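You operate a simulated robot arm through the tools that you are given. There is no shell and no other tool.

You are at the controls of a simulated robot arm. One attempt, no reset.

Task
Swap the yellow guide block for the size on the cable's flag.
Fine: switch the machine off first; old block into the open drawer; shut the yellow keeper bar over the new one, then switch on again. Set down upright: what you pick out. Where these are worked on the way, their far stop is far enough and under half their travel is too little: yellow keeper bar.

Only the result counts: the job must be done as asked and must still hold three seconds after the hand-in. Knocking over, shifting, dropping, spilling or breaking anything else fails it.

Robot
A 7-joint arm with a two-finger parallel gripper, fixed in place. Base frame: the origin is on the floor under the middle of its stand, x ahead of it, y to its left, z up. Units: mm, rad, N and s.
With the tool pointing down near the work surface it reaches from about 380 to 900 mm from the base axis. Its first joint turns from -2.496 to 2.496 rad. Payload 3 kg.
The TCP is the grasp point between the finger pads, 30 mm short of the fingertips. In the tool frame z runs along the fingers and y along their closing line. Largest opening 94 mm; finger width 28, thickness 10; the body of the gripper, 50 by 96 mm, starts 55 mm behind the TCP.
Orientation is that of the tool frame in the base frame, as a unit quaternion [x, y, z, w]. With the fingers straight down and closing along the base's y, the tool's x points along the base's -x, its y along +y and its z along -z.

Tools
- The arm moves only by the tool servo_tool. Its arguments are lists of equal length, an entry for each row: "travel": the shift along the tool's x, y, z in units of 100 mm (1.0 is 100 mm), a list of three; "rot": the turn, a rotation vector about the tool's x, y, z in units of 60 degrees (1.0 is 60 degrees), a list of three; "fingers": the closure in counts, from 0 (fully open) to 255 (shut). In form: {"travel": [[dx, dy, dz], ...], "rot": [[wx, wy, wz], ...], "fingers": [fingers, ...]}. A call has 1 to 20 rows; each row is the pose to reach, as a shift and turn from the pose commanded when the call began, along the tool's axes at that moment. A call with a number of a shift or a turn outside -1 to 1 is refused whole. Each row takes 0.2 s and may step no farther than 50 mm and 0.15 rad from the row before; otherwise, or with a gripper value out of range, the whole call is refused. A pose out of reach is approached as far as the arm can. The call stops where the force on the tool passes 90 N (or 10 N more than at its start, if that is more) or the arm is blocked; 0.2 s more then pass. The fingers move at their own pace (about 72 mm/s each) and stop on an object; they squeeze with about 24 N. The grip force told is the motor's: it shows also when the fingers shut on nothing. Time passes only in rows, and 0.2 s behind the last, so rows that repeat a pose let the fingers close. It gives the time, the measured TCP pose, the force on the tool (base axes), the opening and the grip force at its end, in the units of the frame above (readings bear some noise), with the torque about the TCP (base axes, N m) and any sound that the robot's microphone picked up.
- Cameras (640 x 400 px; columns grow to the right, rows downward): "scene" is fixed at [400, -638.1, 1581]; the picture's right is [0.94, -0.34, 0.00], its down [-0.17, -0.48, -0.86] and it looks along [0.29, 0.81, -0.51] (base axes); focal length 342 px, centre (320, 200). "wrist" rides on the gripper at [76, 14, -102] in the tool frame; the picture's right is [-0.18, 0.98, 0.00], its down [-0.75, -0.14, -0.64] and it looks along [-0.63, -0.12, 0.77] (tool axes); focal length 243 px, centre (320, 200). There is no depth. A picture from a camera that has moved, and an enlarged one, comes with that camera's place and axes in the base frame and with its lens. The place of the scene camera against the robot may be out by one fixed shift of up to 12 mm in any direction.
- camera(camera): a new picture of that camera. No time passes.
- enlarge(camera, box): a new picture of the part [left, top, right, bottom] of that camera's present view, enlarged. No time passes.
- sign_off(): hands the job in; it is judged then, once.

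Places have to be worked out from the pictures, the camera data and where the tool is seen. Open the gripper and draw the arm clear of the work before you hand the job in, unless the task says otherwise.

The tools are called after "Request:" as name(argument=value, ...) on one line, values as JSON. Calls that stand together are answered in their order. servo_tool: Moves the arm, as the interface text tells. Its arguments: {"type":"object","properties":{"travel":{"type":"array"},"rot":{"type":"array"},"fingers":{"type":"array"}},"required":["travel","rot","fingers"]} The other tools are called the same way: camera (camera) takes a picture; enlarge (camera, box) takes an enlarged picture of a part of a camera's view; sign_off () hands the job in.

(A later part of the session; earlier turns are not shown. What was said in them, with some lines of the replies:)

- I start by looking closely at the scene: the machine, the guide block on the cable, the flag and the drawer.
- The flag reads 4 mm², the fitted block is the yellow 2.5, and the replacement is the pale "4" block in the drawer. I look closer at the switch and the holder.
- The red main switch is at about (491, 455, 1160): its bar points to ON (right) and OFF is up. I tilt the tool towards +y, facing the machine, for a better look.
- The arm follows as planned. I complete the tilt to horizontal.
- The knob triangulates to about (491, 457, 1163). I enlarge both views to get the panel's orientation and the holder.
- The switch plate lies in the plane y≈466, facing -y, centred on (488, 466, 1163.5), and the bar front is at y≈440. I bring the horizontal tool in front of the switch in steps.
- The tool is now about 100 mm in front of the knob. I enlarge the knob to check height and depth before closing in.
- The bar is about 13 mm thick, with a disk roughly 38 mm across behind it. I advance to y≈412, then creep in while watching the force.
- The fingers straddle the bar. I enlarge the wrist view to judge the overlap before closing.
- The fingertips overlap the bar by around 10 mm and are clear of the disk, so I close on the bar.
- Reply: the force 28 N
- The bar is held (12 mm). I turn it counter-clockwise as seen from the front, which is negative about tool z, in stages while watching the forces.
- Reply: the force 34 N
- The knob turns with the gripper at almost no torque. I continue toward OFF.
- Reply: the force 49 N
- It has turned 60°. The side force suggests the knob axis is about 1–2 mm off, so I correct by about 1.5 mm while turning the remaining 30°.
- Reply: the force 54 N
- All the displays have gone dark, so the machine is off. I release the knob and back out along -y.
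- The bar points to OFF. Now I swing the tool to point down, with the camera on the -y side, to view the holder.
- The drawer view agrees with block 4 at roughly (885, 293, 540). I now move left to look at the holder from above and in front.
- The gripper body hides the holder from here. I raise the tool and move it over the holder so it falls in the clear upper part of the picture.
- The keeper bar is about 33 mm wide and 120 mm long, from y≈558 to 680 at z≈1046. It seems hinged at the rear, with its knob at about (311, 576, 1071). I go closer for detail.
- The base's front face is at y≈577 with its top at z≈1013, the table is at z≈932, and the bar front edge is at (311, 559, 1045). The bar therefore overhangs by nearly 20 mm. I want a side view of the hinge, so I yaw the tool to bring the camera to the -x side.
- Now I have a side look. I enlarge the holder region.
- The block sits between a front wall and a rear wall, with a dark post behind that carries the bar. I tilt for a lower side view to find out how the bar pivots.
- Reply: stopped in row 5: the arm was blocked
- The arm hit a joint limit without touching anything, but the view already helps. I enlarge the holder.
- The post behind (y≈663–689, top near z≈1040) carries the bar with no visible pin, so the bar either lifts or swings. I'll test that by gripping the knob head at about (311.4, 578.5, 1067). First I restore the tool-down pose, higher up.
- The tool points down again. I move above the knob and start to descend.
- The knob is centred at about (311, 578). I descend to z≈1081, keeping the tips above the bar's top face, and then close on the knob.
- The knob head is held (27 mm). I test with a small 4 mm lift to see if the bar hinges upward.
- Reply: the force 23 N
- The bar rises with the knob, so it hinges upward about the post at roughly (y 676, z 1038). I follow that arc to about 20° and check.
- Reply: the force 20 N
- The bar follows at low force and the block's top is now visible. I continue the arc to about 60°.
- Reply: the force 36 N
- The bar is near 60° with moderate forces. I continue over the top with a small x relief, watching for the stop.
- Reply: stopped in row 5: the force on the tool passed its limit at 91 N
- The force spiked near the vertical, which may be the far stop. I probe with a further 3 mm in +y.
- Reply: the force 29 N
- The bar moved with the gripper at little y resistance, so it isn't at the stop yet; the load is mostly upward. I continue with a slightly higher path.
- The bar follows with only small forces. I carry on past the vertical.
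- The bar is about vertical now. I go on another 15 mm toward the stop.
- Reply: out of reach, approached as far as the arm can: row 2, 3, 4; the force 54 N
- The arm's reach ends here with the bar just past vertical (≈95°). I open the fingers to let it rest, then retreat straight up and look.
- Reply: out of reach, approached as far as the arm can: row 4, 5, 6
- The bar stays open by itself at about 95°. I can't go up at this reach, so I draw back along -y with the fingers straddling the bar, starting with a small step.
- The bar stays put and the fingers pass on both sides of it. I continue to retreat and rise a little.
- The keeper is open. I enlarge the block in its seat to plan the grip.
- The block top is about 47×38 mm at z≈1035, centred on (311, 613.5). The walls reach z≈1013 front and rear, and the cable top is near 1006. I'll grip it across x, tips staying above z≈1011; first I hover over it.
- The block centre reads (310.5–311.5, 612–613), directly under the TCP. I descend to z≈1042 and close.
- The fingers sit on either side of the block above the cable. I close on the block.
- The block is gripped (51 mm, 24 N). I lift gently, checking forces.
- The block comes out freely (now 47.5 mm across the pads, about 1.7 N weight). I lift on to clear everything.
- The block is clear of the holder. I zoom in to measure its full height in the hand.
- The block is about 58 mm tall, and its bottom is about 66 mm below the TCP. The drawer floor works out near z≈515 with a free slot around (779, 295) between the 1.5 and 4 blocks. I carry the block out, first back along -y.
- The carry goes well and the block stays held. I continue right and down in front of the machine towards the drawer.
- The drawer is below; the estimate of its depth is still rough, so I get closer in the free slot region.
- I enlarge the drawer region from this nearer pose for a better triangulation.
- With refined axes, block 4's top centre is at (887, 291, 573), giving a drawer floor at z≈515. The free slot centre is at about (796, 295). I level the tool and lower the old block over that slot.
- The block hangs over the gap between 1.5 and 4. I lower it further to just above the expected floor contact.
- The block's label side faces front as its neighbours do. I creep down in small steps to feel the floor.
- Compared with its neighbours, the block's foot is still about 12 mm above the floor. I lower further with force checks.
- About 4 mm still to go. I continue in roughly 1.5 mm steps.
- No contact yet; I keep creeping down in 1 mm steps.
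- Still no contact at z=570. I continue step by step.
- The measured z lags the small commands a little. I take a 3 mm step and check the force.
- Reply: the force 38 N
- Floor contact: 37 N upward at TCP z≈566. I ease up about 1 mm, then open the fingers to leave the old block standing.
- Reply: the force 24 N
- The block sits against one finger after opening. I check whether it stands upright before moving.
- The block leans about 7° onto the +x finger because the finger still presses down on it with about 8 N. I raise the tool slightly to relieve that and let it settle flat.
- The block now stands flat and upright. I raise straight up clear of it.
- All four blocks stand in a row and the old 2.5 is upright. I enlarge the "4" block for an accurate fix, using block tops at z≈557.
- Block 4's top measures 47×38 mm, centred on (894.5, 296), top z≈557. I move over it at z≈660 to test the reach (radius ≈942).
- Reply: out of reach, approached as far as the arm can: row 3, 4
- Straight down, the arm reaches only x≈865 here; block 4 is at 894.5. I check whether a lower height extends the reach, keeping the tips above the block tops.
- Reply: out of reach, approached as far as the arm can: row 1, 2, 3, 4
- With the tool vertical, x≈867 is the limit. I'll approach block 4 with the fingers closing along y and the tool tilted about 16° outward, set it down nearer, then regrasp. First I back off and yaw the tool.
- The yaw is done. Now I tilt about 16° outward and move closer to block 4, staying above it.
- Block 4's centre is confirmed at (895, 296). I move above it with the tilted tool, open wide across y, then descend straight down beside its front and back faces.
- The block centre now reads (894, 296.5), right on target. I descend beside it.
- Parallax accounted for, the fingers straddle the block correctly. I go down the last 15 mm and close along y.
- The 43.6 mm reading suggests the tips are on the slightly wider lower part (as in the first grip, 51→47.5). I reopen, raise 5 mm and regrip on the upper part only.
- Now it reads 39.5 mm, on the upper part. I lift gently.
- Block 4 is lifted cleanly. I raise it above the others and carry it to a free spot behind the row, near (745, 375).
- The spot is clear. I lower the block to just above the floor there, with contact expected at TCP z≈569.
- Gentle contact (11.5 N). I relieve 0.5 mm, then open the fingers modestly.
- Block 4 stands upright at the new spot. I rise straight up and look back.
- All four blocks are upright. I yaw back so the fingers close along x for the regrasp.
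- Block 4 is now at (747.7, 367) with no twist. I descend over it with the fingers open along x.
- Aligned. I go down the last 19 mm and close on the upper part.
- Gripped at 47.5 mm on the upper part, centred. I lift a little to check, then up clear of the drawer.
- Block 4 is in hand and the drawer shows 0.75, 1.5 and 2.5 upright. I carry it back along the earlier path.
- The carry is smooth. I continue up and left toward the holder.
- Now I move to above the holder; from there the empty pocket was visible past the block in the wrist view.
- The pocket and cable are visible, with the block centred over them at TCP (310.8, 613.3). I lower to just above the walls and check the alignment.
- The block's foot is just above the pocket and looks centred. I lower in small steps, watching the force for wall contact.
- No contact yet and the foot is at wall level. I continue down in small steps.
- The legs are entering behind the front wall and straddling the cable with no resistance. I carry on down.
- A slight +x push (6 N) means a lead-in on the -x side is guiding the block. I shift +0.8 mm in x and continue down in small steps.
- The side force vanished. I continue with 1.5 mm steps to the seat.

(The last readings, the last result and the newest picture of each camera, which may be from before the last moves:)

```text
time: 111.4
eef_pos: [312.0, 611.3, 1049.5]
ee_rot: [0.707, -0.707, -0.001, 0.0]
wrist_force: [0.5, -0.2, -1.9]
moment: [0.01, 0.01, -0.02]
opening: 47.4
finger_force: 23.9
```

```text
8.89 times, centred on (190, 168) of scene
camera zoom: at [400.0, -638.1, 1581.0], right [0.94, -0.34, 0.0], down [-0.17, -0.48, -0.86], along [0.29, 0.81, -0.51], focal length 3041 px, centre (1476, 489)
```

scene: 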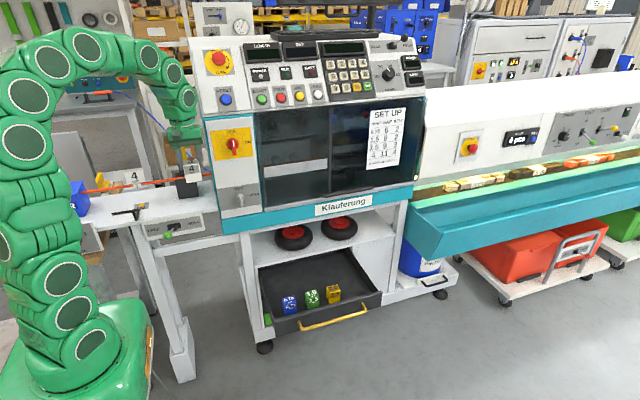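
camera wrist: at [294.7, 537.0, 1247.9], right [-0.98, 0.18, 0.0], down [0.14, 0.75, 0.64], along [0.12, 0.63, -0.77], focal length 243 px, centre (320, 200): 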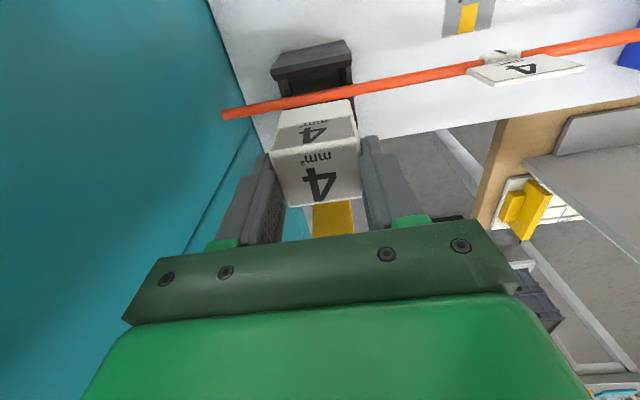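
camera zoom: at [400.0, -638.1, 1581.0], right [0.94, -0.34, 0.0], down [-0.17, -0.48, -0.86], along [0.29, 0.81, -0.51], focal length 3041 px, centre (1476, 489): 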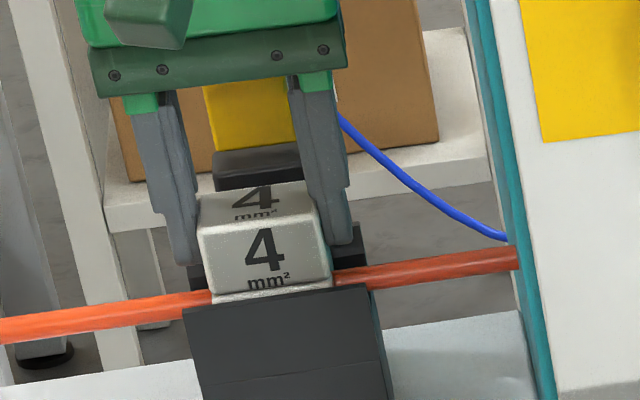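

About 4 mm remain before the label edge meets the wall top. I continue.

Request:
servo_tool(travel=[[0, 0, 0.015], [0, 0, 0.015]], rot=[[0, 0, 0], [0, 0, 0]], fingers=[255, 255])

Request:
servo_tool(travel=[[0, 0, 0.01], [0, 0, 0.01]], rot=[[0, 0, 0], [0, 0, 0]], fingers=[255, 255])

Request:
servo_tool(travel=[[0, 0, 0.01], [0, 0, 0.01]], rot=[[0, 0, 0], [0, 0, 0]], fingers=[255, 255])

```text
time: 112.0
eef_pos: [310.7, 611.9, 1045.6]
ee_rot: [-0.707, 0.707, -0.001, 0.0]
wrist_force: [-0.5, -0.2, -0.9]
moment: [0.01, -0.02, 0.01]
opening: 47.3
finger_force: 24.1
```

```text
time: 112.6
eef_pos: [311.0, 611.2, 1046.2]
ee_rot: [0.708, -0.707, 0.0, 0.0]
wrist_force: [1.7, -3.7, 13.4]
moment: [-0.3, 0.05, 0.01]
opening: 47.5
finger_force: 23.4
```

```text
time: 113.2
eef_pos: [310.4, 612.4, 1045.4]
ee_rot: [0.708, -0.706, -0.001, -0.001]
wrist_force: [6.0, 3.3, 22.2]
moment: [0.2, -0.17, 0.01]
opening: 47.5
finger_force: 23.8
```

Contact at TCP z≈1046, as predicted for the seat. I check the images before releasing.

Request:
enlarge(camera="scene", box=[168, 150, 212, 195])

Request:
enlarge(camera="wrist", box=[220, 60, 420, 240])

```text
8.89 times, centred on (190, 172) of scene
camera zoom: at [400.0, -638.1, 1581.0], right [0.94, -0.34, 0.0], down [-0.17, -0.48, -0.86], along [0.29, 0.81, -0.51], focal length 3041 px, centre (1476, 444)
```

zoom: 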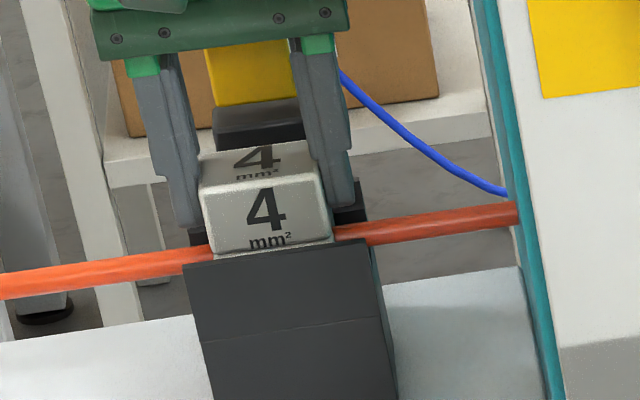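

```text
2.22 times, centred on (320, 150) of wrist
camera zoom: at [295.8, 536.3, 1148.1], right [-0.98, 0.18, 0.0], down [0.14, 0.75, 0.64], along [0.12, 0.63, -0.77], focal length 539 px, centre (320, 311)
```

zoom: 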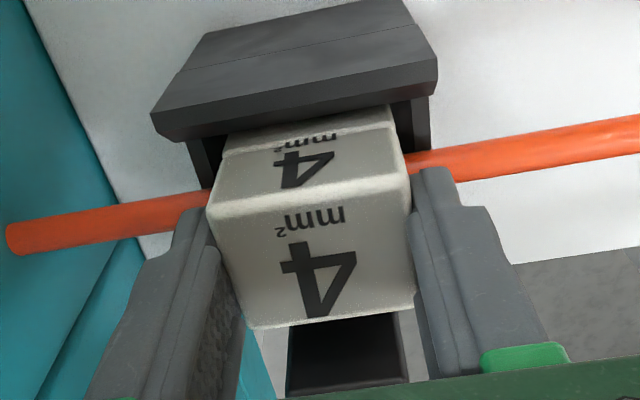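

The exposed height matches that of the old block when seated. I relieve the pressure and open the fingers.

Request:
servo_tool(travel=[[0, 0, -0.009], [0, 0, -0.009]], rot=[[0, 0, 0], [0, 0, 0]], fingers=[255, 255])

Request:
servo_tool(travel=[[0, 0, 0], [0, 0, 0], [0, 0, 0], [0, 0, 0]], rot=[[0, 0, 0], [0, 0, 0], [0, 0, 0], [0, 0, 0]], fingers=[110, 70, 40, 40])

Request:
enlarge(camera="scene", box=[168, 150, 212, 195])

Request:
enlarge(camera="wrist", box=[220, 60, 420, 240])

```text
time: 113.8
eef_pos: [308.8, 611.9, 1046.1]
ee_rot: [-0.706, 0.708, 0.0, -0.001]
wrist_force: [2.1, -1.0, 7.2]
moment: [0.08, -0.17, -0.06]
opening: 47.6
finger_force: 24.3
```

```text
time: 114.8
eef_pos: [308.9, 612.1, 1045.2]
ee_rot: [-0.707, 0.707, 0.0, -0.001]
wrist_force: [0.2, -0.4, -0.1]
moment: [0.03, 0.01, 0.0]
opening: 79.1
finger_force: 0.1
```

```text
8.89 times, centred on (190, 172) of scene
camera zoom: at [400.0, -638.1, 1581.0], right [0.94, -0.34, 0.0], down [-0.17, -0.48, -0.86], along [0.29, 0.81, -0.51], focal length 3041 px, centre (1476, 444)
```

zoom: 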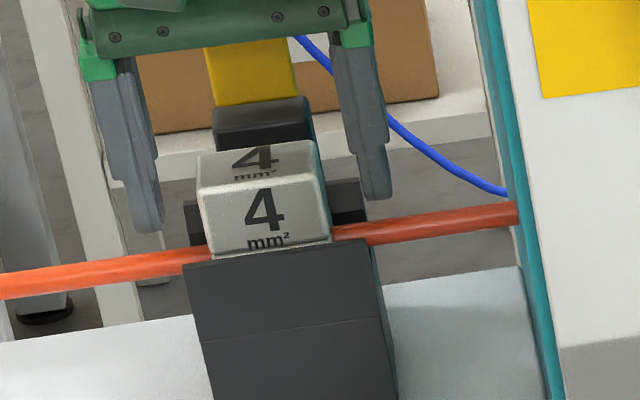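

```text
2.22 times, centred on (320, 150) of wrist
camera zoom: at [295.4, 536.7, 1148.7], right [-0.98, 0.18, 0.0], down [0.14, 0.75, 0.64], along [0.12, 0.63, -0.77], focal length 539 px, centre (320, 311)
```

zoom: 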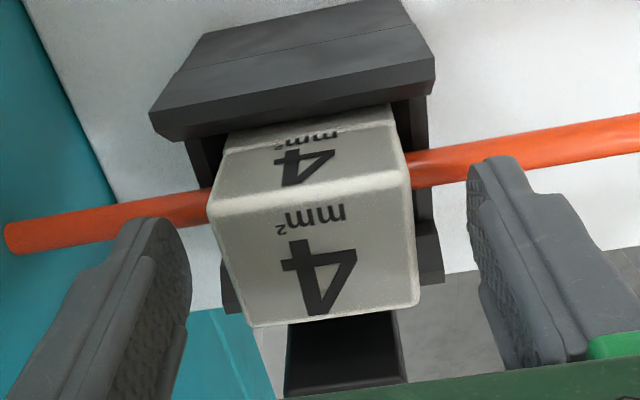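

Block 4 is seated like the old one. I raise the tool and look at the open keeper bar to plan closing it by its knob.

Request:
servo_tool(travel=[[0, 0, -0.1], [0, 0, -0.4], [0, 0, -0.8], [0, -0.015, -1.0]], rot=[[0, 0, 0], [0, 0, 0], [0, 0, 0], [0, 0, 0]], fingers=[40, 40, 40, 40])

Request:
servo_tool(travel=[[0.1, 0, -0.04], [0.2, 0, -0.04]], rot=[[0, 0, 0], [0, 0, 0]], fingers=[40, 40])

Request:
camera(camera="wrist")

Request:
enlarge(camera="scene", box=[160, 120, 220, 195])

```text
time: 115.8
eef_pos: [311.2, 610.8, 1147.4]
ee_rot: [0.708, -0.706, 0.0, 0.0]
wrist_force: [-0.2, -0.2, 0.5]
moment: [0.02, 0.0, 0.01]
opening: 79.1
finger_force: 0.1
```

```text
time: 116.4
eef_pos: [312.1, 592.3, 1150.9]
ee_rot: [-0.707, 0.707, 0.0, 0.0]
wrist_force: [-0.7, -0.5, -0.3]
moment: [-0.03, 0.01, 0.0]
opening: 79.4
finger_force: 0.0
```

```text
taken
camera wrist: at [296.7, 516.1, 1253.2], right [-0.98, 0.18, 0.0], down [0.14, 0.75, 0.64], along [0.12, 0.63, -0.77], focal length 243 px, centre (320, 200)
```

wrist: 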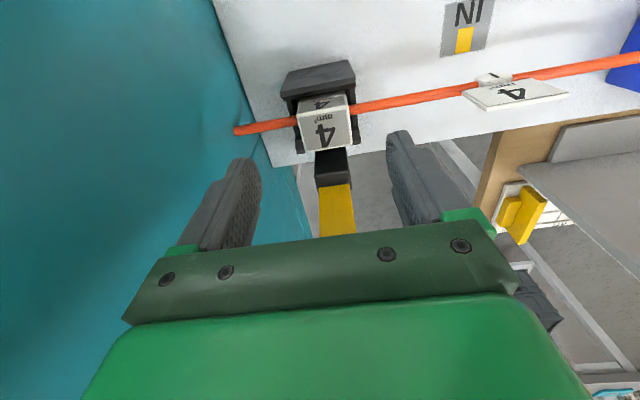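

```text
5.33 times, centred on (190, 158) of scene
camera zoom: at [400.0, -638.1, 1581.0], right [0.94, -0.34, 0.0], down [-0.17, -0.48, -0.86], along [0.29, 0.81, -0.51], focal length 1824 px, centre (1013, 427)
```

zoom: 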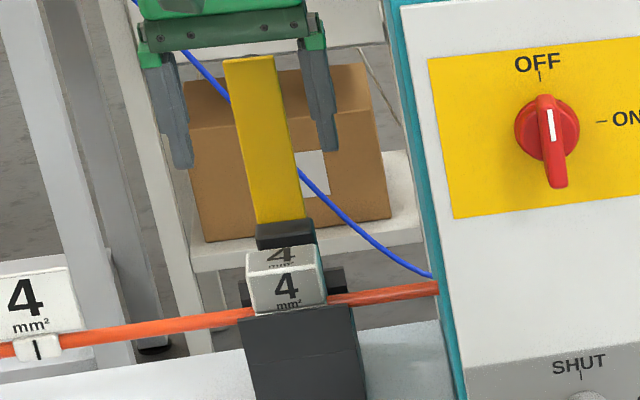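

The bar still stands open. I move the open fingers past it to straddle the knob again.

Request:
servo_tool(travel=[[-0.32, 0, 0], [-0.64, 0, 0], [-0.96, 0, 0]], rot=[[0, 0, 0], [0, 0, 0], [0, 0, 0]], fingers=[40, 40, 40])

Request:
camera(camera="wrist")

Request:
enlarge(camera="wrist", box=[220, 60, 420, 240])

```text
time: 117.2
eef_pos: [309.1, 688.3, 1148.9]
ee_rot: [0.707, -0.707, 0.0, 0.002]
wrist_force: [0.3, -0.5, -0.2]
moment: [0.0, 0.01, 0.03]
opening: 79.4
finger_force: 0.1
```

```text
taken
camera wrist: at [296.2, 613.6, 1251.9], right [-0.98, 0.18, 0.0], down [0.14, 0.76, 0.64], along [0.12, 0.63, -0.77], focal length 243 px, centre (320, 200)
```

wrist: 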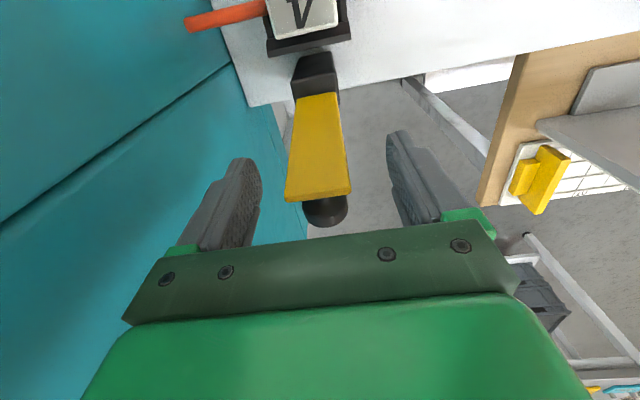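

```text
2.22 times, centred on (320, 150) of wrist
camera zoom: at [296.2, 613.6, 1251.9], right [-0.98, 0.18, 0.0], down [0.14, 0.76, 0.64], along [0.12, 0.63, -0.77], focal length 539 px, centre (320, 311)
```

zoom: 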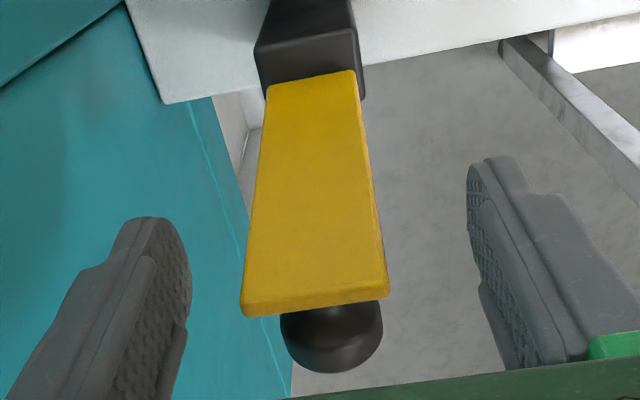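

The bar end is at y≈691, so the knob should be near (311.5, 713, 1133). I advance 24 mm and close on it.

Request:
servo_tool(travel=[[-0.12, -0.005, 0.01], [-0.245, -0.005, 0.02], [-0.245, -0.005, 0.02]], rot=[[0, 0, 0], [0, 0, 0], [0, 0, 0]], fingers=[40, 40, 40])

Request:
enlarge(camera="wrist", box=[220, 60, 420, 240])

```text
time: 118.0
eef_pos: [312.5, 712.2, 1147.3]
ee_rot: [0.708, -0.707, 0.0, 0.0]
wrist_force: [1.0, -0.1, -0.2]
moment: [0.05, 0.01, 0.01]
opening: 79.4
finger_force: 0.1
```

```text
2.22 times, centred on (320, 150) of wrist
camera zoom: at [297.0, 637.5, 1250.2], right [-0.98, 0.18, 0.0], down [0.14, 0.75, 0.64], along [0.12, 0.63, -0.77], focal length 539 px, centre (320, 311)
```

zoom: 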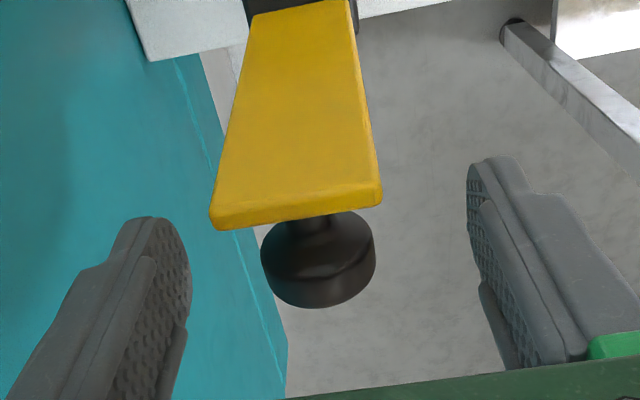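

The knob head is between the pads. I close on it.

Request:
servo_tool(travel=[[-0.02, 0, 0], [-0.02, 0, 0], [-0.02, 0, 0], [-0.02, 0, 0], [-0.02, 0, 0], [-0.02, 0, 0]], rot=[[0, 0, 0], [0, 0, 0], [0, 0, 0], [0, 0, 0], [0, 0, 0], [0, 0, 0]], fingers=[80, 120, 160, 255, 255, 255])

Request:
enlarge(camera="wrist", box=[220, 60, 420, 240])

```text
time: 119.4
eef_pos: [312.6, 715.1, 1147.5]
ee_rot: [0.708, -0.706, 0.001, 0.0]
wrist_force: [-9.8, -1.0, -1.7]
moment: [-0.12, 0.1, -0.02]
opening: 27.2
finger_force: 44.9
```

```text
2.22 times, centred on (320, 150) of wrist
camera zoom: at [297.1, 639.3, 1250.3], right [-0.98, 0.18, 0.0], down [0.14, 0.75, 0.64], along [0.12, 0.63, -0.77], focal length 539 px, centre (320, 311)
```

zoom: 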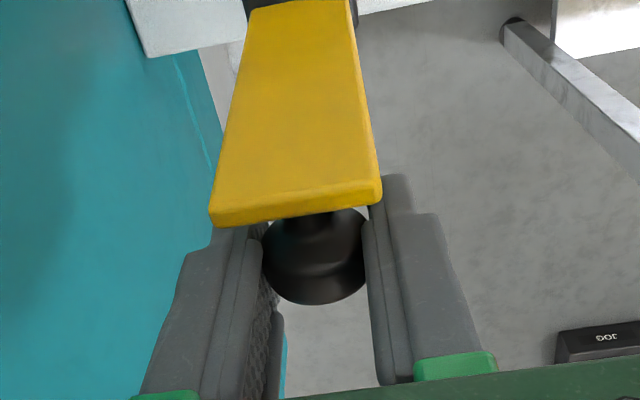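

The knob is held again. I follow the arc back, first to about 80°.

Request:
servo_tool(travel=[[0.054, 0, -0.022], [0.108, 0, -0.039], [0.195, 0, -0.06], [0.281, 0, -0.074], [0.281, 0, -0.074]], rot=[[0, 0, 0], [0, 0, 0], [0, 0, 0], [0, 0, 0], [0, 0, 0]], fingers=[255, 255, 255, 255, 255])

Request:
enlarge(camera="wrist", box=[220, 60, 420, 240])

```text
time: 120.6
eef_pos: [311.4, 686.9, 1155.0]
ee_rot: [0.708, -0.706, -0.001, 0.0]
wrist_force: [-13.8, 10.0, -12.8]
moment: [1.28, 0.14, -0.06]
opening: 27.4
finger_force: 44.7
```

```text
2.22 times, centred on (320, 150) of wrist
camera zoom: at [297.1, 611.6, 1257.9], right [-0.98, 0.18, 0.0], down [0.14, 0.75, 0.64], along [0.12, 0.63, -0.77], focal length 539 px, centre (320, 311)
```

zoom: 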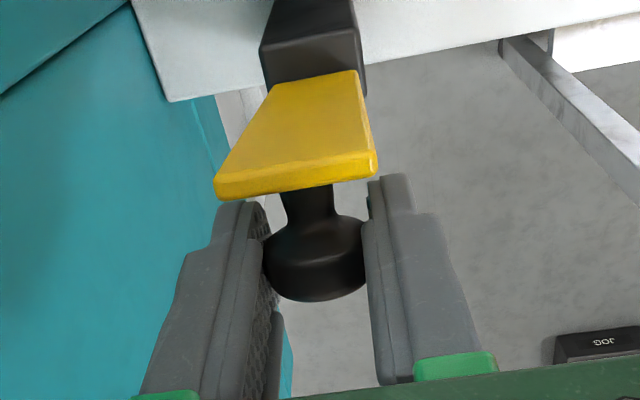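

The bar follows easily. I continue down to about 40°.

Request:
servo_tool(travel=[[0.08, 0, -0.007], [0.177, 0, -0.005], [0.266, 0, 0.003], [0.353, 0, 0.021], [0.438, 0, 0.045], [0.522, 0, 0.077], [0.601, 0, 0.116], [0.678, 0, 0.161], [0.678, 0, 0.161]], rot=[[0, 0, 0], [0, 0, 0], [0, 0, 0], [0, 0, 0], [0, 0, 0], [0, 0, 0], [0, 0, 0], [0, 0, 0], [0, 0, 0]], fingers=[255, 255, 255, 255, 255, 255, 255, 255, 255])

Request:
enlarge(camera="wrist", box=[220, 60, 420, 240])

Request:
enlarge(camera="scene", box=[160, 125, 220, 190])

```text
time: 122.6
eef_pos: [311.9, 620.2, 1139.7]
ee_rot: [0.708, -0.707, 0.0, 0.0]
wrist_force: [-13.1, 13.0, 0.4]
moment: [1.33, 0.16, -0.05]
opening: 27.4
finger_force: 44.9
```

```text
2.22 times, centred on (320, 150) of wrist
camera zoom: at [297.0, 543.9, 1241.4], right [-0.98, 0.18, 0.0], down [0.14, 0.75, 0.64], along [0.12, 0.63, -0.77], focal length 539 px, centre (320, 311)
```

zoom: 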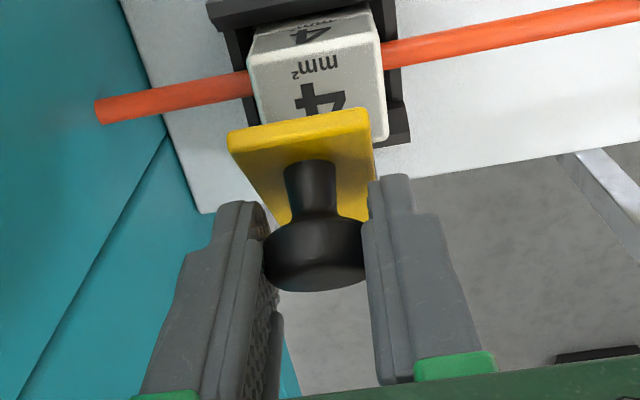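

```text
6.15 times, centred on (190, 158) of scene
camera zoom: at [400.0, -638.1, 1581.0], right [0.94, -0.34, 0.0], down [-0.17, -0.48, -0.86], along [0.29, 0.81, -0.51], focal length 2105 px, centre (1120, 462)
```

zoom: 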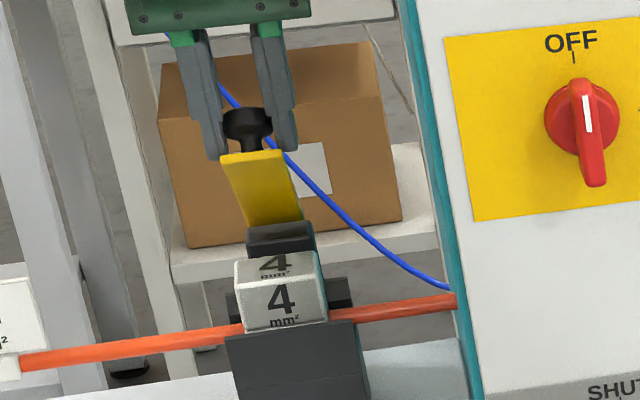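

Steady. I continue the arc to about 5° above closed.

Request:
servo_tool(travel=[[0.072, 0, 0.052], [0.138, 0, 0.11], [0.2, 0, 0.174], [0.256, 0, 0.243], [0.306, 0, 0.317], [0.349, 0, 0.394], [0.385, 0, 0.475], [0.385, 0, 0.475]], rot=[[0, 0, 0], [0, 0, 0], [0, 0, 0], [0, 0, 0], [0, 0, 0], [0, 0, 0], [0, 0, 0], [0, 0, 0]], fingers=[255, 255, 255, 255, 255, 255, 255, 255])

Request:
enlarge(camera="wrist", box=[220, 60, 420, 240])

Request:
enlarge(camera="scene", box=[165, 140, 215, 190])

```text
time: 124.4
eef_pos: [312.5, 579.8, 1092.5]
ee_rot: [0.708, -0.706, 0.001, 0.002]
wrist_force: [-46.8, -28.3, 17.6]
moment: [0.43, 0.24, 0.41]
opening: 27.1
finger_force: 45.4
```

```text
2.22 times, centred on (320, 150) of wrist
camera zoom: at [297.4, 504.2, 1194.8], right [-0.98, 0.18, 0.0], down [0.14, 0.76, 0.64], along [0.12, 0.63, -0.77], focal length 539 px, centre (320, 311)
```

zoom: 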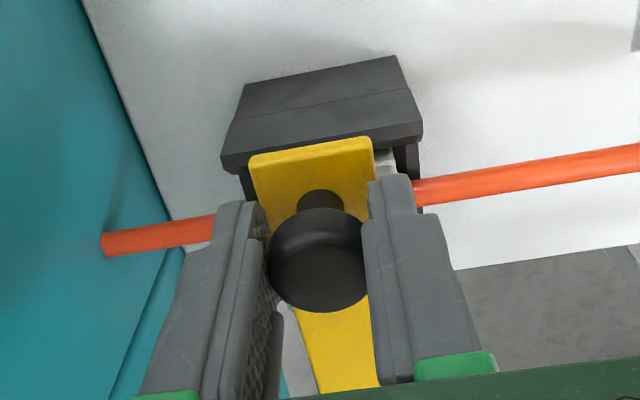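

```text
8.00 times, centred on (190, 165) of scene
camera zoom: at [400.0, -638.1, 1581.0], right [0.94, -0.34, 0.0], down [-0.17, -0.48, -0.86], along [0.29, 0.81, -0.51], focal length 2737 px, centre (1360, 480)
```

zoom: 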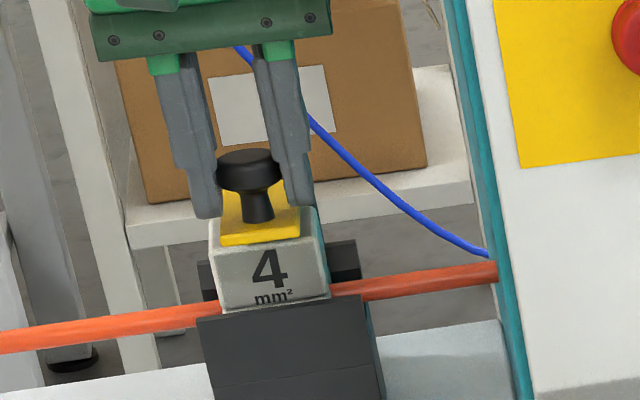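

The bar is nearly down on the block, with some side load in the grip. I release the knob and will press it down from above.

Request:
servo_tool(travel=[[0, 0.01, 0], [0, 0.01, 0], [0, 0.01, 0], [0, 0.01, -0.1], [0, 0.01, -0.35], [0, 0.01, -0.5]], rot=[[0, 0, 0], [0, 0, 0], [0, 0, 0], [0, 0, 0], [0, 0, 0], [0, 0, 0]], fingers=[140, 100, 80, 80, 80, 80])

Request:
camera(camera="wrist")

Request:
enlarge(camera="scene", box=[165, 140, 215, 190])

```text
time: 125.8
eef_pos: [311.4, 580.3, 1142.2]
ee_rot: [0.708, -0.706, 0.0, 0.0]
wrist_force: [-0.1, 0.6, 0.0]
moment: [0.01, 0.0, 0.03]
opening: 64.5
finger_force: 0.0
```

```text
taken
camera wrist: at [296.4, 504.9, 1244.3], right [-0.98, 0.18, 0.0], down [0.14, 0.75, 0.64], along [0.12, 0.63, -0.77], focal length 243 px, centre (320, 200)
```

wrist: 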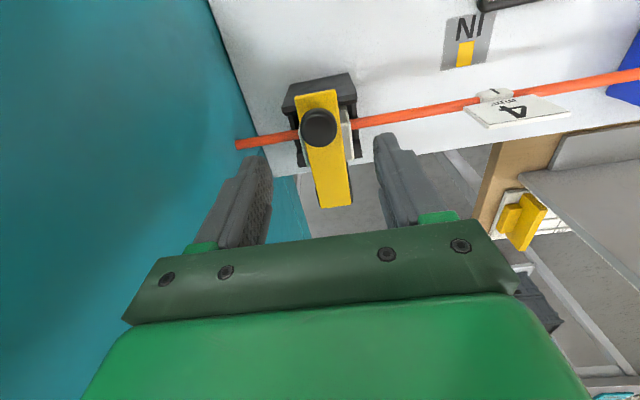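

```text
8.00 times, centred on (190, 165) of scene
camera zoom: at [400.0, -638.1, 1581.0], right [0.94, -0.34, 0.0], down [-0.17, -0.48, -0.86], along [0.29, 0.81, -0.51], focal length 2737 px, centre (1360, 480)
```

zoom: 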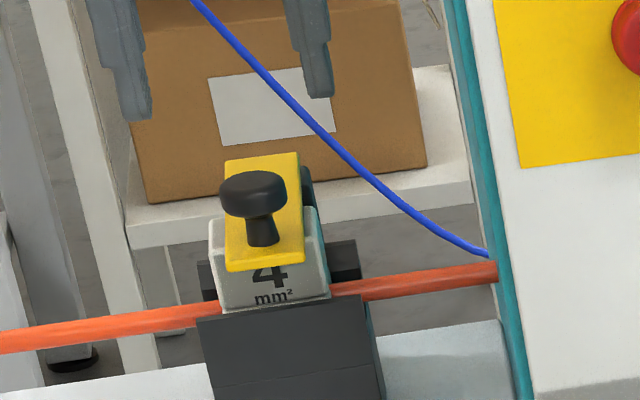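

The bar has dropped fully, its front edge lying as low as it originally did. I press lightly on the knob with closed fingertips to make sure it is fully shut.

Request:
servo_tool(travel=[[0.015, 0, 0], [0.015, 0, 0], [0.015, 0, 0], [0.015, 0, 0.2], [0.015, 0, 0.34], [0.015, 0, 0.34]], rot=[[0, 0, 0], [0, 0, 0], [0, 0, 0], [0, 0, 0], [0, 0, 0], [0, 0, 0]], fingers=[150, 255, 255, 255, 255, 255])

Request:
servo_tool(travel=[[0, 0, 0.02], [0, 0, 0.02]], rot=[[0, 0, 0], [0, 0, 0]], fingers=[255, 255])

Request:
enlarge(camera="wrist", box=[220, 60, 420, 240])

```text
time: 127.2
eef_pos: [312.4, 579.4, 1106.7]
ee_rot: [-0.707, 0.707, 0.0, 0.0]
wrist_force: [0.2, 0.3, 0.9]
moment: [-0.01, 0.02, -0.02]
opening: 0.2
finger_force: 24.4
```

```text
time: 127.8
eef_pos: [311.2, 577.6, 1105.8]
ee_rot: [0.708, -0.707, 0.001, -0.001]
wrist_force: [-4.5, -11.2, 36.0]
moment: [0.09, 0.13, -0.01]
opening: 0.2
finger_force: 24.1
```

```text
2.22 times, centred on (320, 150) of wrist
camera zoom: at [296.6, 502.4, 1208.3], right [-0.98, 0.18, 0.0], down [0.14, 0.75, 0.64], along [0.12, 0.63, -0.77], focal length 539 px, centre (320, 311)
```

zoom: 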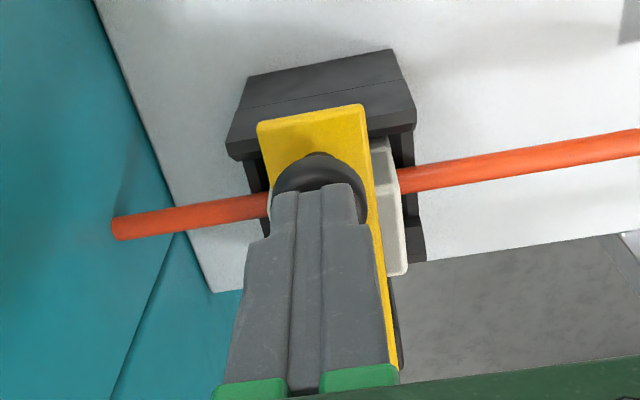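

The bar is firmly down (36 N on the knob). I raise the tool and inspect the seat and keeper.

Request:
servo_tool(travel=[[0, 0, -0.05], [0, 0, -0.4], [0, 0, -0.8]], rot=[[0, 0, 0], [0, 0, 0], [0, 0, 0]], fingers=[255, 200, 0])

Request:
enlarge(camera="wrist", box=[260, 40, 390, 170])

Request:
enlarge(camera="scene", box=[168, 150, 208, 206])

```text
time: 128.6
eef_pos: [312.1, 579.5, 1186.4]
ee_rot: [0.708, -0.707, 0.001, 0.001]
wrist_force: [-0.5, -0.1, -0.1]
moment: [-0.03, 0.0, -0.01]
opening: 76.1
finger_force: 0.0
```

```text
3.08 times, centred on (325, 105) of wrist
camera zoom: at [297.3, 503.9, 1289.0], right [-0.98, 0.18, 0.0], down [0.14, 0.75, 0.64], along [0.12, 0.63, -0.77], focal length 746 px, centre (305, 492)
```

zoom: 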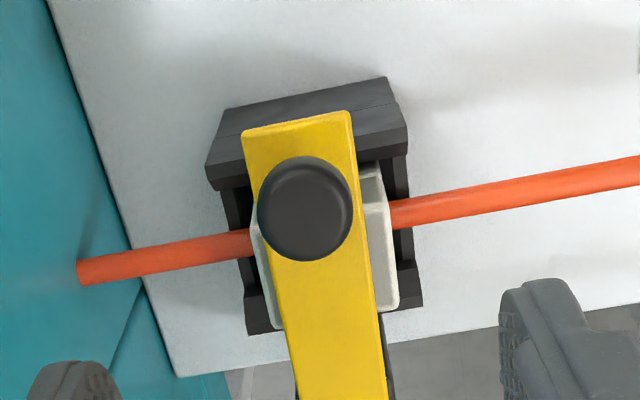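

```text
7.14 times, centred on (188, 178) of scene
camera zoom: at [400.0, -638.1, 1581.0], right [0.94, -0.34, 0.0], down [-0.17, -0.48, -0.86], along [0.29, 0.81, -0.51], focal length 2443 px, centre (1263, 357)
```

zoom: 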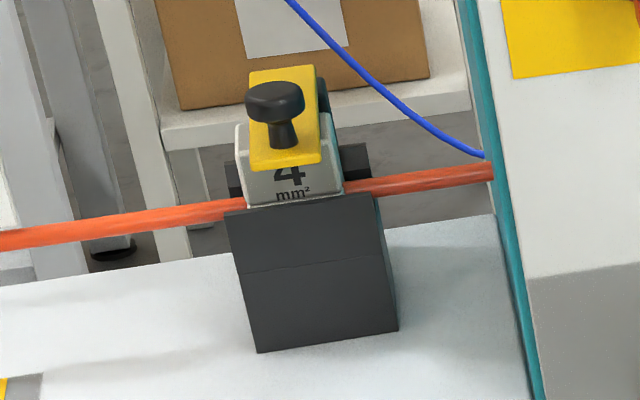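

The keeper looks exactly as it did at the start, now over the "4" block. Next I go back to the main switch: first retreat towards the front.

Request:
servo_tool(travel=[[0.33, 0, 0], [0.66, 0, 0], [0.98, 0, 0]], rot=[[0, 0, 0], [0, 0, 0], [0, 0, 0]], fingers=[0, 0, 0])

Request:
servo_tool(travel=[[0.3, -0.15, 0], [0.6, -0.3, 0], [0.9, -0.45, 0]], rot=[[0, 0, 0], [0, 0, 0], [0, 0, 0]], fingers=[0, 0, 0])

Request:
servo_tool(travel=[[0.18, -0.27, 0.05], [0.36, -0.54, 0.1], [0.55, -0.8, 0.15]], rot=[[0, 0, 0], [0, 0, 0], [0, 0, 0]], fingers=[0, 0, 0])

Request:
servo_tool(travel=[[0.13, -0.26, 0.035], [0.26, -0.51, 0.07]], rot=[[0, 0, 0], [0, 0, 0]], fingers=[0, 0])

```text
time: 129.4
eef_pos: [310.0, 479.9, 1186.4]
ee_rot: [0.708, -0.707, 0.0, -0.001]
wrist_force: [0.0, -0.4, 0.6]
moment: [0.01, 0.0, 0.04]
opening: 94.2
finger_force: 0.1
```

```text
time: 130.2
eef_pos: [356.9, 390.5, 1185.5]
ee_rot: [0.708, -0.707, 0.0, 0.0]
wrist_force: [-1.2, 0.2, 0.7]
moment: [-0.02, 0.02, -0.03]
opening: 94.3
finger_force: 0.0
```

```text
time: 131.0
eef_pos: [438.5, 335.1, 1172.0]
ee_rot: [0.707, -0.707, -0.001, 0.001]
wrist_force: [0.0, 0.2, -0.3]
moment: [0.04, 0.01, -0.01]
opening: 94.0
finger_force: 0.1
```

```text
time: 131.6
eef_pos: [489.4, 310.8, 1163.7]
ee_rot: [0.708, -0.706, 0.0, -0.001]
wrist_force: [-0.8, 0.4, 0.5]
moment: [-0.01, 0.0, 0.01]
opening: 93.9
finger_force: 0.0
```

I'm in front of the switch. I tilt the tool from down to facing +y (negative about tool y).

Request:
servo_tool(travel=[[0, 0, 0], [0, 0, 0], [0, 0, 0], [0, 0, 0], [0, 0, 0], [0, 0, 0], [0, 0, 0]], rot=[[0, -0.142, 0], [0, -0.284, 0], [0, -0.426, 0], [0, -0.568, 0], [0, -0.71, 0], [0, -0.852, 0], [0, -0.99, 0]], fingers=[0, 0, 0, 0, 0, 0, 0])

Request:
servo_tool(travel=[[0, 0, 0], [0, 0, 0], [0, 0, 0], [0, 0, 0]], rot=[[0, -0.142, 0], [0, -0.284, 0], [0, -0.426, 0], [0, -0.51, 0]], fingers=[0, 0, 0, 0])

Request:
camera(camera="wrist")

Request:
camera(camera="scene")

```text
time: 133.2
eef_pos: [486.8, 310.6, 1163.2]
ee_rot: [0.614, -0.614, -0.351, -0.351]
wrist_force: [-0.2, -0.6, 0.3]
moment: [0.02, 0.02, 0.03]
opening: 93.3
finger_force: 0.0
```

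```text
time: 134.2
eef_pos: [486.9, 310.5, 1164.5]
ee_rot: [-0.499, 0.501, 0.499, 0.501]
wrist_force: [0.1, 0.0, 0.4]
moment: [-0.04, -0.01, 0.0]
opening: 94.0
finger_force: 0.1
```

```text
taken
camera wrist: at [473.1, 208.1, 1087.7], right [-0.98, 0.0, 0.19], down [0.14, -0.64, 0.75], along [0.12, 0.77, 0.63], focal length 243 px, centre (320, 200)
```

wrist: 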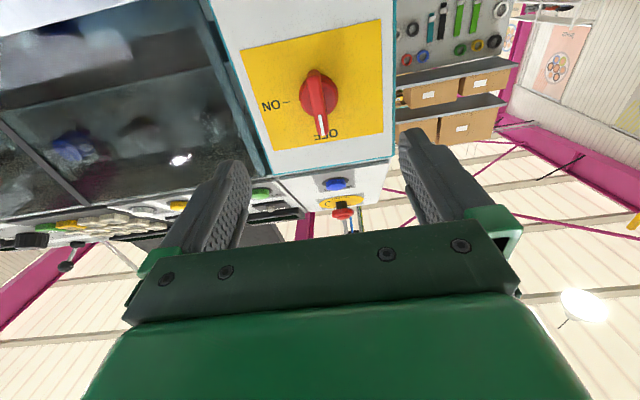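

```text
taken
```

scene: 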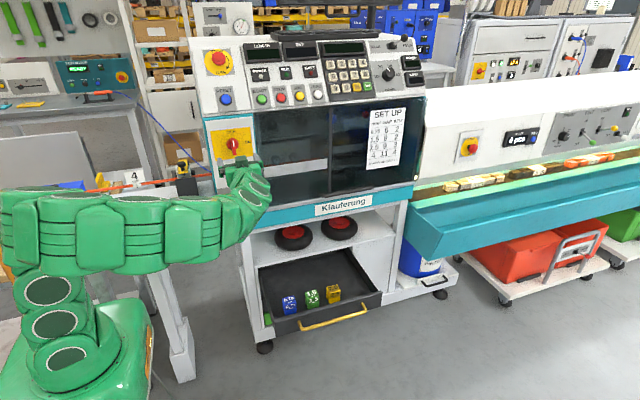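

Request:
enlarge(camera="wrist", box=[230, 20, 400, 160])

```text
2.86 times, centred on (315, 90) of wrist
camera zoom: at [473.1, 208.1, 1087.7], right [-0.98, 0.0, 0.19], down [0.14, -0.64, 0.75], along [0.12, 0.77, 0.63], focal length 693 px, centre (334, 514)
```

zoom: 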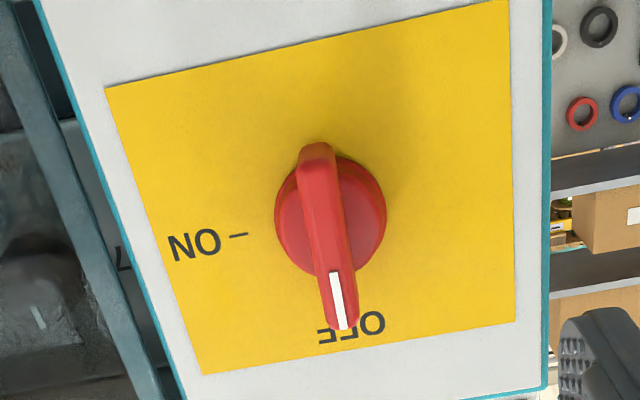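

The OFF bar is vertical, centred near (488.5, 1163). I advance so the tips overlap the bar, as before, and close along x.

Request:
servo_tool(travel=[[0.003, -0.008, 0.4], [0.003, -0.008, 0.8], [0.003, -0.008, 0.99]], rot=[[0, 0, 0], [0, 0, 0], [0, 0, 0]], fingers=[0, 60, 120])

Request:
servo_tool(travel=[[0, 0, 0.04], [0, 0, 0.08], [0, 0, 0.08]], rot=[[0, 0, 0], [0, 0, 0], [0, 0, 0]], fingers=[120, 120, 120])

Request:
enlarge(camera="wrist", box=[230, 90, 410, 230])

```text
time: 135.0
eef_pos: [489.6, 409.1, 1164.2]
ee_rot: [-0.5, 0.5, 0.5, 0.5]
wrist_force: [-0.4, -0.1, -0.8]
moment: [0.01, 0.0, -0.03]
opening: 50.0
finger_force: 0.0
```

```text
time: 135.8
eef_pos: [488.7, 417.4, 1163.8]
ee_rot: [-0.499, 0.5, 0.5, 0.501]
wrist_force: [-0.2, -0.1, -0.7]
moment: [0.01, 0.03, 0.02]
opening: 49.6
finger_force: 0.0
```

```text
2.86 times, centred on (320, 160) of wrist
camera zoom: at [473.5, 315.3, 1087.6], right [-0.98, 0.0, 0.18], down [0.14, -0.64, 0.75], along [0.12, 0.77, 0.63], focal length 693 px, centre (320, 314)
```

zoom: 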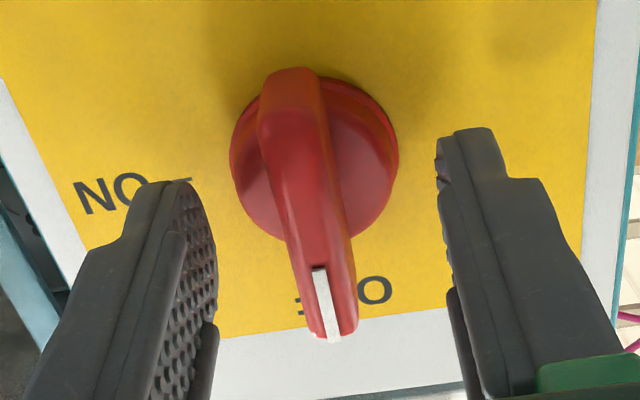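

The bar sits about 2 mm further in +x than the TCP, so I shift 1.7 mm and then close.

Request:
servo_tool(travel=[[0, -0.017, 0], [0, -0.017, 0], [0, -0.017, 0], [0, -0.017, 0], [0, -0.017, 0]], rot=[[0, 0, 0], [0, 0, 0], [0, 0, 0], [0, 0, 0], [0, 0, 0]], fingers=[120, 255, 255, 255, 255])

Request:
enlarge(camera="wrist", box=[230, 90, 410, 230])

```text
time: 137.0
eef_pos: [491.3, 417.0, 1162.9]
ee_rot: [-0.5, 0.5, 0.5, 0.5]
wrist_force: [1.1, 1.9, 0.5]
moment: [0.3, -0.04, -0.09]
opening: 11.8
finger_force: 45.0
```

```text
2.86 times, centred on (320, 160) of wrist
camera zoom: at [475.0, 315.0, 1087.7], right [-0.98, 0.0, 0.18], down [0.14, -0.64, 0.75], along [0.12, 0.77, 0.63], focal length 693 px, centre (320, 314)
```

zoom: 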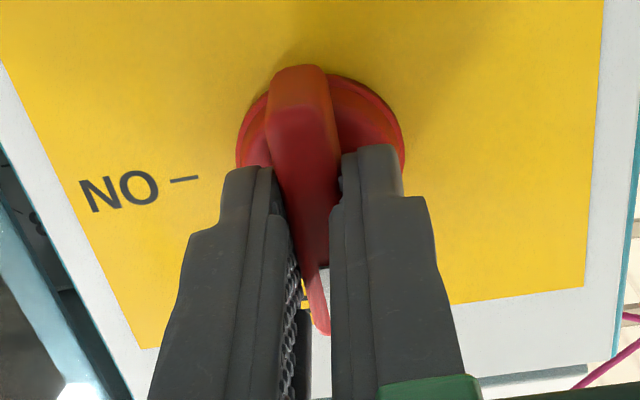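

Gripped squarely with almost no side load. I turn it clockwise (positive about tool z) toward ON.

Request:
servo_tool(travel=[[0, 0, 0], [0, 0, 0], [0, 0, 0], [0, 0, 0], [0, 0, 0]], rot=[[0, 0, 0.12], [0, 0, 0.24], [0, 0, 0.36], [0, 0, 0.48], [0, 0, 0.6]], fingers=[255, 255, 255, 255, 255])

Request:
enlarge(camera="wrist", box=[230, 90, 410, 230])

```text
time: 138.2
eef_pos: [488.9, 416.8, 1163.0]
ee_rot: [-0.321, 0.63, 0.63, 0.321]
wrist_force: [1.2, 5.7, 15.5]
moment: [-0.45, -0.02, 0.39]
opening: 11.8
finger_force: 44.9
```

```text
2.86 times, centred on (320, 160) of wrist
camera zoom: at [432.7, 315.0, 1110.6], right [-0.69, 0.0, 0.73], down [0.56, -0.64, 0.53], along [0.47, 0.77, 0.44], focal length 693 px, centre (320, 314)
```

zoom: 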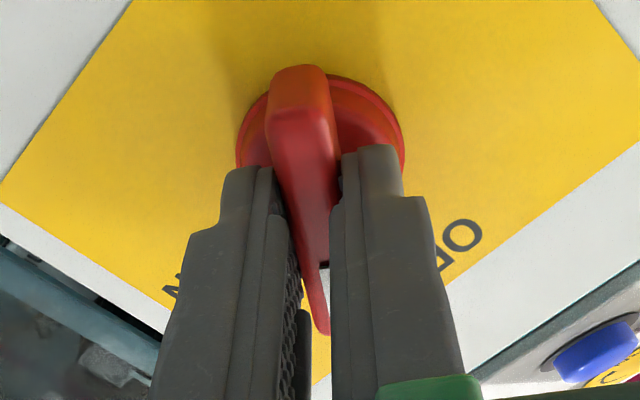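

The knob turns with the gripper at low force. I continue the remaining 54°.

Request:
servo_tool(travel=[[0, 0, 0], [0, 0, 0], [0, 0, 0], [0, 0, 0], [0, 0, 0], [0, 0, 0], [0, 0, 0], [0, 0, 0]], rot=[[0, 0, 0.13], [0, 0, 0.26], [0, 0, 0.39], [0, 0, 0.52], [0, 0, 0.65], [0, 0, 0.78], [0, 0, 0.9], [0, 0, 0.9]], fingers=[255, 255, 255, 255, 255, 255, 255, 255])

Request:
camera(camera="scene")

Request:
camera(camera="wrist")

```text
time: 140.0
eef_pos: [488.3, 416.6, 1164.3]
ee_rot: [-0.001, 0.707, 0.707, -0.001]
wrist_force: [-1.0, 5.3, 31.2]
moment: [0.66, -0.03, 0.42]
opening: 11.9
finger_force: 45.0
```

```text
taken
```

scene: 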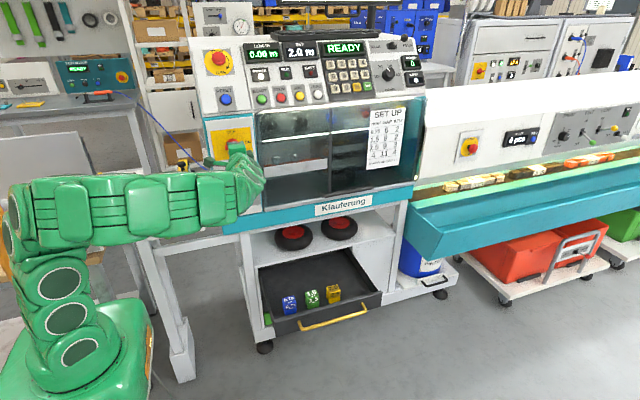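

```text
taken
camera wrist: at [412.8, 314.9, 1178.4], right [0.19, 0.0, 0.98], down [0.75, -0.64, -0.14], along [0.63, 0.77, -0.12], focal length 243 px, centre (320, 200)
```

wrist: 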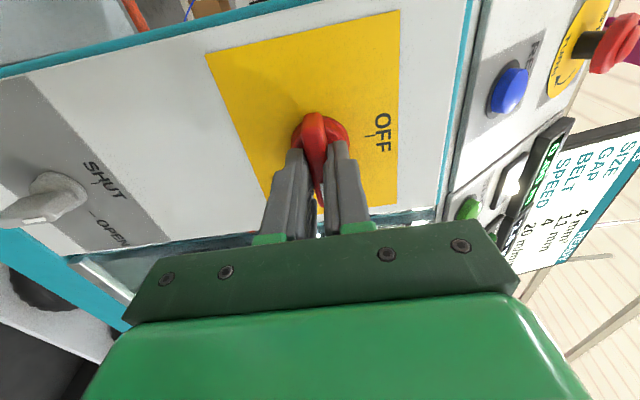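

The displays are lit again and read READY, so the switch is ON. I ease the side load, open, and back out.

Request:
servo_tool(travel=[[0, 0.01, 0], [0, 0.01, 0], [0, 0.01, 0], [0, 0.01, 0], [0, 0.01, -0.3], [0, 0.01, -0.65], [0, 0.01, -1.0]], rot=[[0, 0, 0], [0, 0, 0], [0, 0, 0], [0, 0, 0], [0, 0, 0], [0, 0, 0], [0, 0, 0]], fingers=[255, 150, 110, 100, 60, 0, 0])

Request:
enlarge(camera="scene", box=[180, 30, 440, 190])

Request:
enlarge(camera="wrist", box=[230, 20, 400, 170])

```text
time: 141.6
eef_pos: [490.3, 316.8, 1164.0]
ee_rot: [0.001, 0.708, 0.706, -0.001]
wrist_force: [-0.4, -0.2, 0.4]
moment: [-0.02, -0.02, 0.03]
opening: 93.9
finger_force: 0.1
```

```text
2.46 times, centred on (310, 110) of scene
camera zoom: at [400.0, -638.1, 1581.0], right [0.94, -0.34, 0.0], down [-0.17, -0.48, -0.86], along [0.29, 0.81, -0.51], focal length 842 px, centre (345, 422)
```

zoom: 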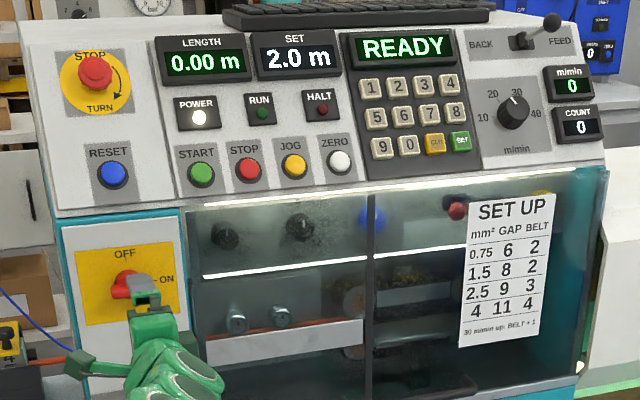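

```text
2.67 times, centred on (315, 95) of wrist
camera zoom: at [413.4, 214.9, 1177.8], right [0.18, 0.0, 0.98], down [0.75, -0.64, -0.14], along [0.63, 0.77, -0.12], focal length 647 px, centre (333, 480)
```

zoom: 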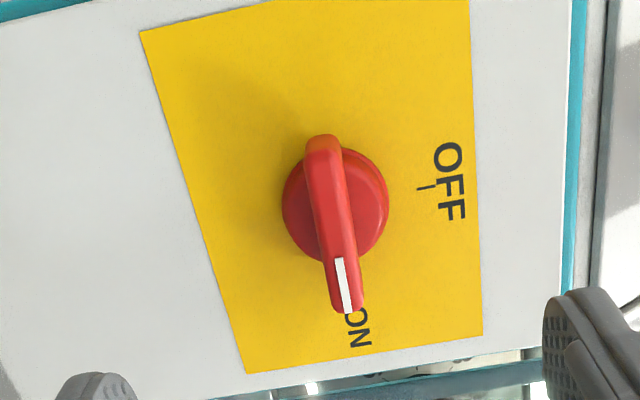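

The switch points to ON and the machine is powered. I draw the arm back, clear of the work.

Request:
servo_tool(travel=[[0.12, 0.25, -0.27], [0.24, 0.5, -0.54], [0.35, 0.75, -0.8]], rot=[[0, 0, 0], [0, 0, 0], [0, 0, 0]], fingers=[0, 0, 0])

Request:
servo_tool(travel=[[0.12, 0.25, -0.25], [0.24, 0.5, -0.5], [0.35, 0.75, -0.75]], rot=[[0, 0, 0], [0, 0, 0], [0, 0, 0]], fingers=[0, 0, 0])

Request:
camera(camera="scene")

Request:
enlarge(camera="scene", box=[240, 220, 400, 340])

Request:
enlarge(camera="wrist", box=[0, 0, 240, 150])

```text
time: 142.4
eef_pos: [456.4, 234.6, 1239.1]
ee_rot: [0.0, 0.707, 0.707, 0.0]
wrist_force: [0.4, 0.2, -0.2]
moment: [-0.01, 0.0, 0.0]
opening: 93.7
finger_force: 0.1
```

```text
time: 143.2
eef_pos: [418.8, 159.4, 1315.8]
ee_rot: [0.0, 0.708, 0.707, 0.0]
wrist_force: [-0.6, -0.1, -0.2]
moment: [0.0, -0.01, -0.02]
opening: 93.9
finger_force: 0.0
```

```text
taken
```

scene: 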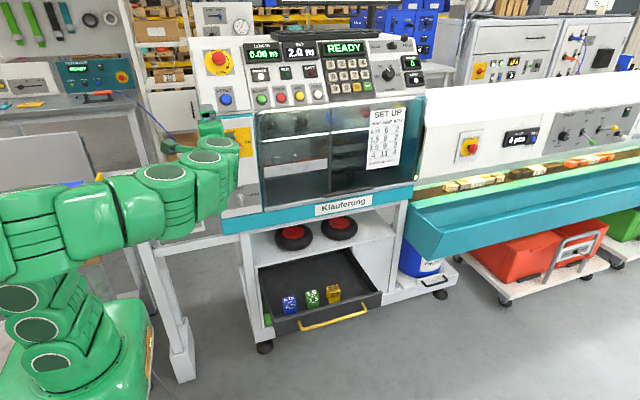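

```text
3.33 times, centred on (320, 280) of scene
camera zoom: at [400.0, -638.1, 1581.0], right [0.94, -0.34, 0.0], down [-0.17, -0.48, -0.86], along [0.29, 0.81, -0.51], focal length 1140 px, centre (320, -67)
```

zoom: 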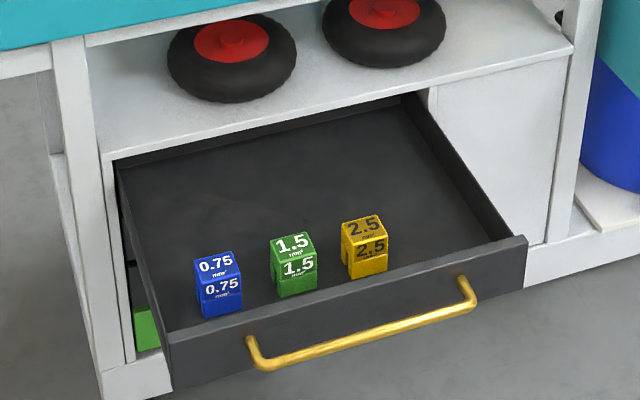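

```text
2.67 times, centred on (120, 75) of wrist
camera zoom: at [342.1, 58.3, 1329.7], right [0.18, 0.0, 0.98], down [0.75, -0.64, -0.14], along [0.63, 0.77, -0.12], focal length 647 px, centre (853, 533)
```

zoom: 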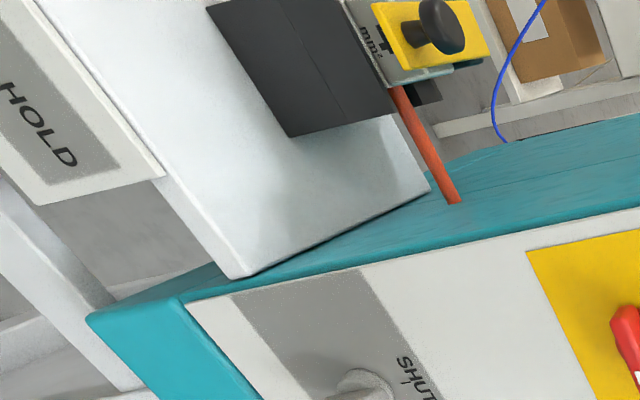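

All checks pass: block 4 is seated under the closed keeper, the old 2.5 stands upright in the drawer, and the switch is ON with READY showing. The gripper is open and clear, so I hand the job in.

Request:
sign_off()

```text
The job is handed in.
```

I swapped the guide block for the 4 mm² size shown on the cable's flag and handed the job in. I have no verdict back from the hand-in. At my last look everything was in place:

- **Machine:** I turned the main switch off first, and the displays went dark. It is back on and the display reads READY.
- **Old block:** the 2.5 block is standing upright in the open drawer, in line with the 0.75 and 1.5 blocks. It leaned about 7° on one finger as I let go, then settled flat.
- **New block:** the 4 block is seated over the cable at the same height the old one sat. It was beyond the arm's straight-down reach, so I set it down once inside the drawer and picked it up again.
- **Keeper bar:** it stopped at about 95° open because the arm ran out of reach there. It may not have touched its far stop, but it was well past half its travel. It is now shut over the new block, and I pressed it down to make sure.

The gripper is open and the arm is clear of the work. I saw nothing else moved or knocked over.
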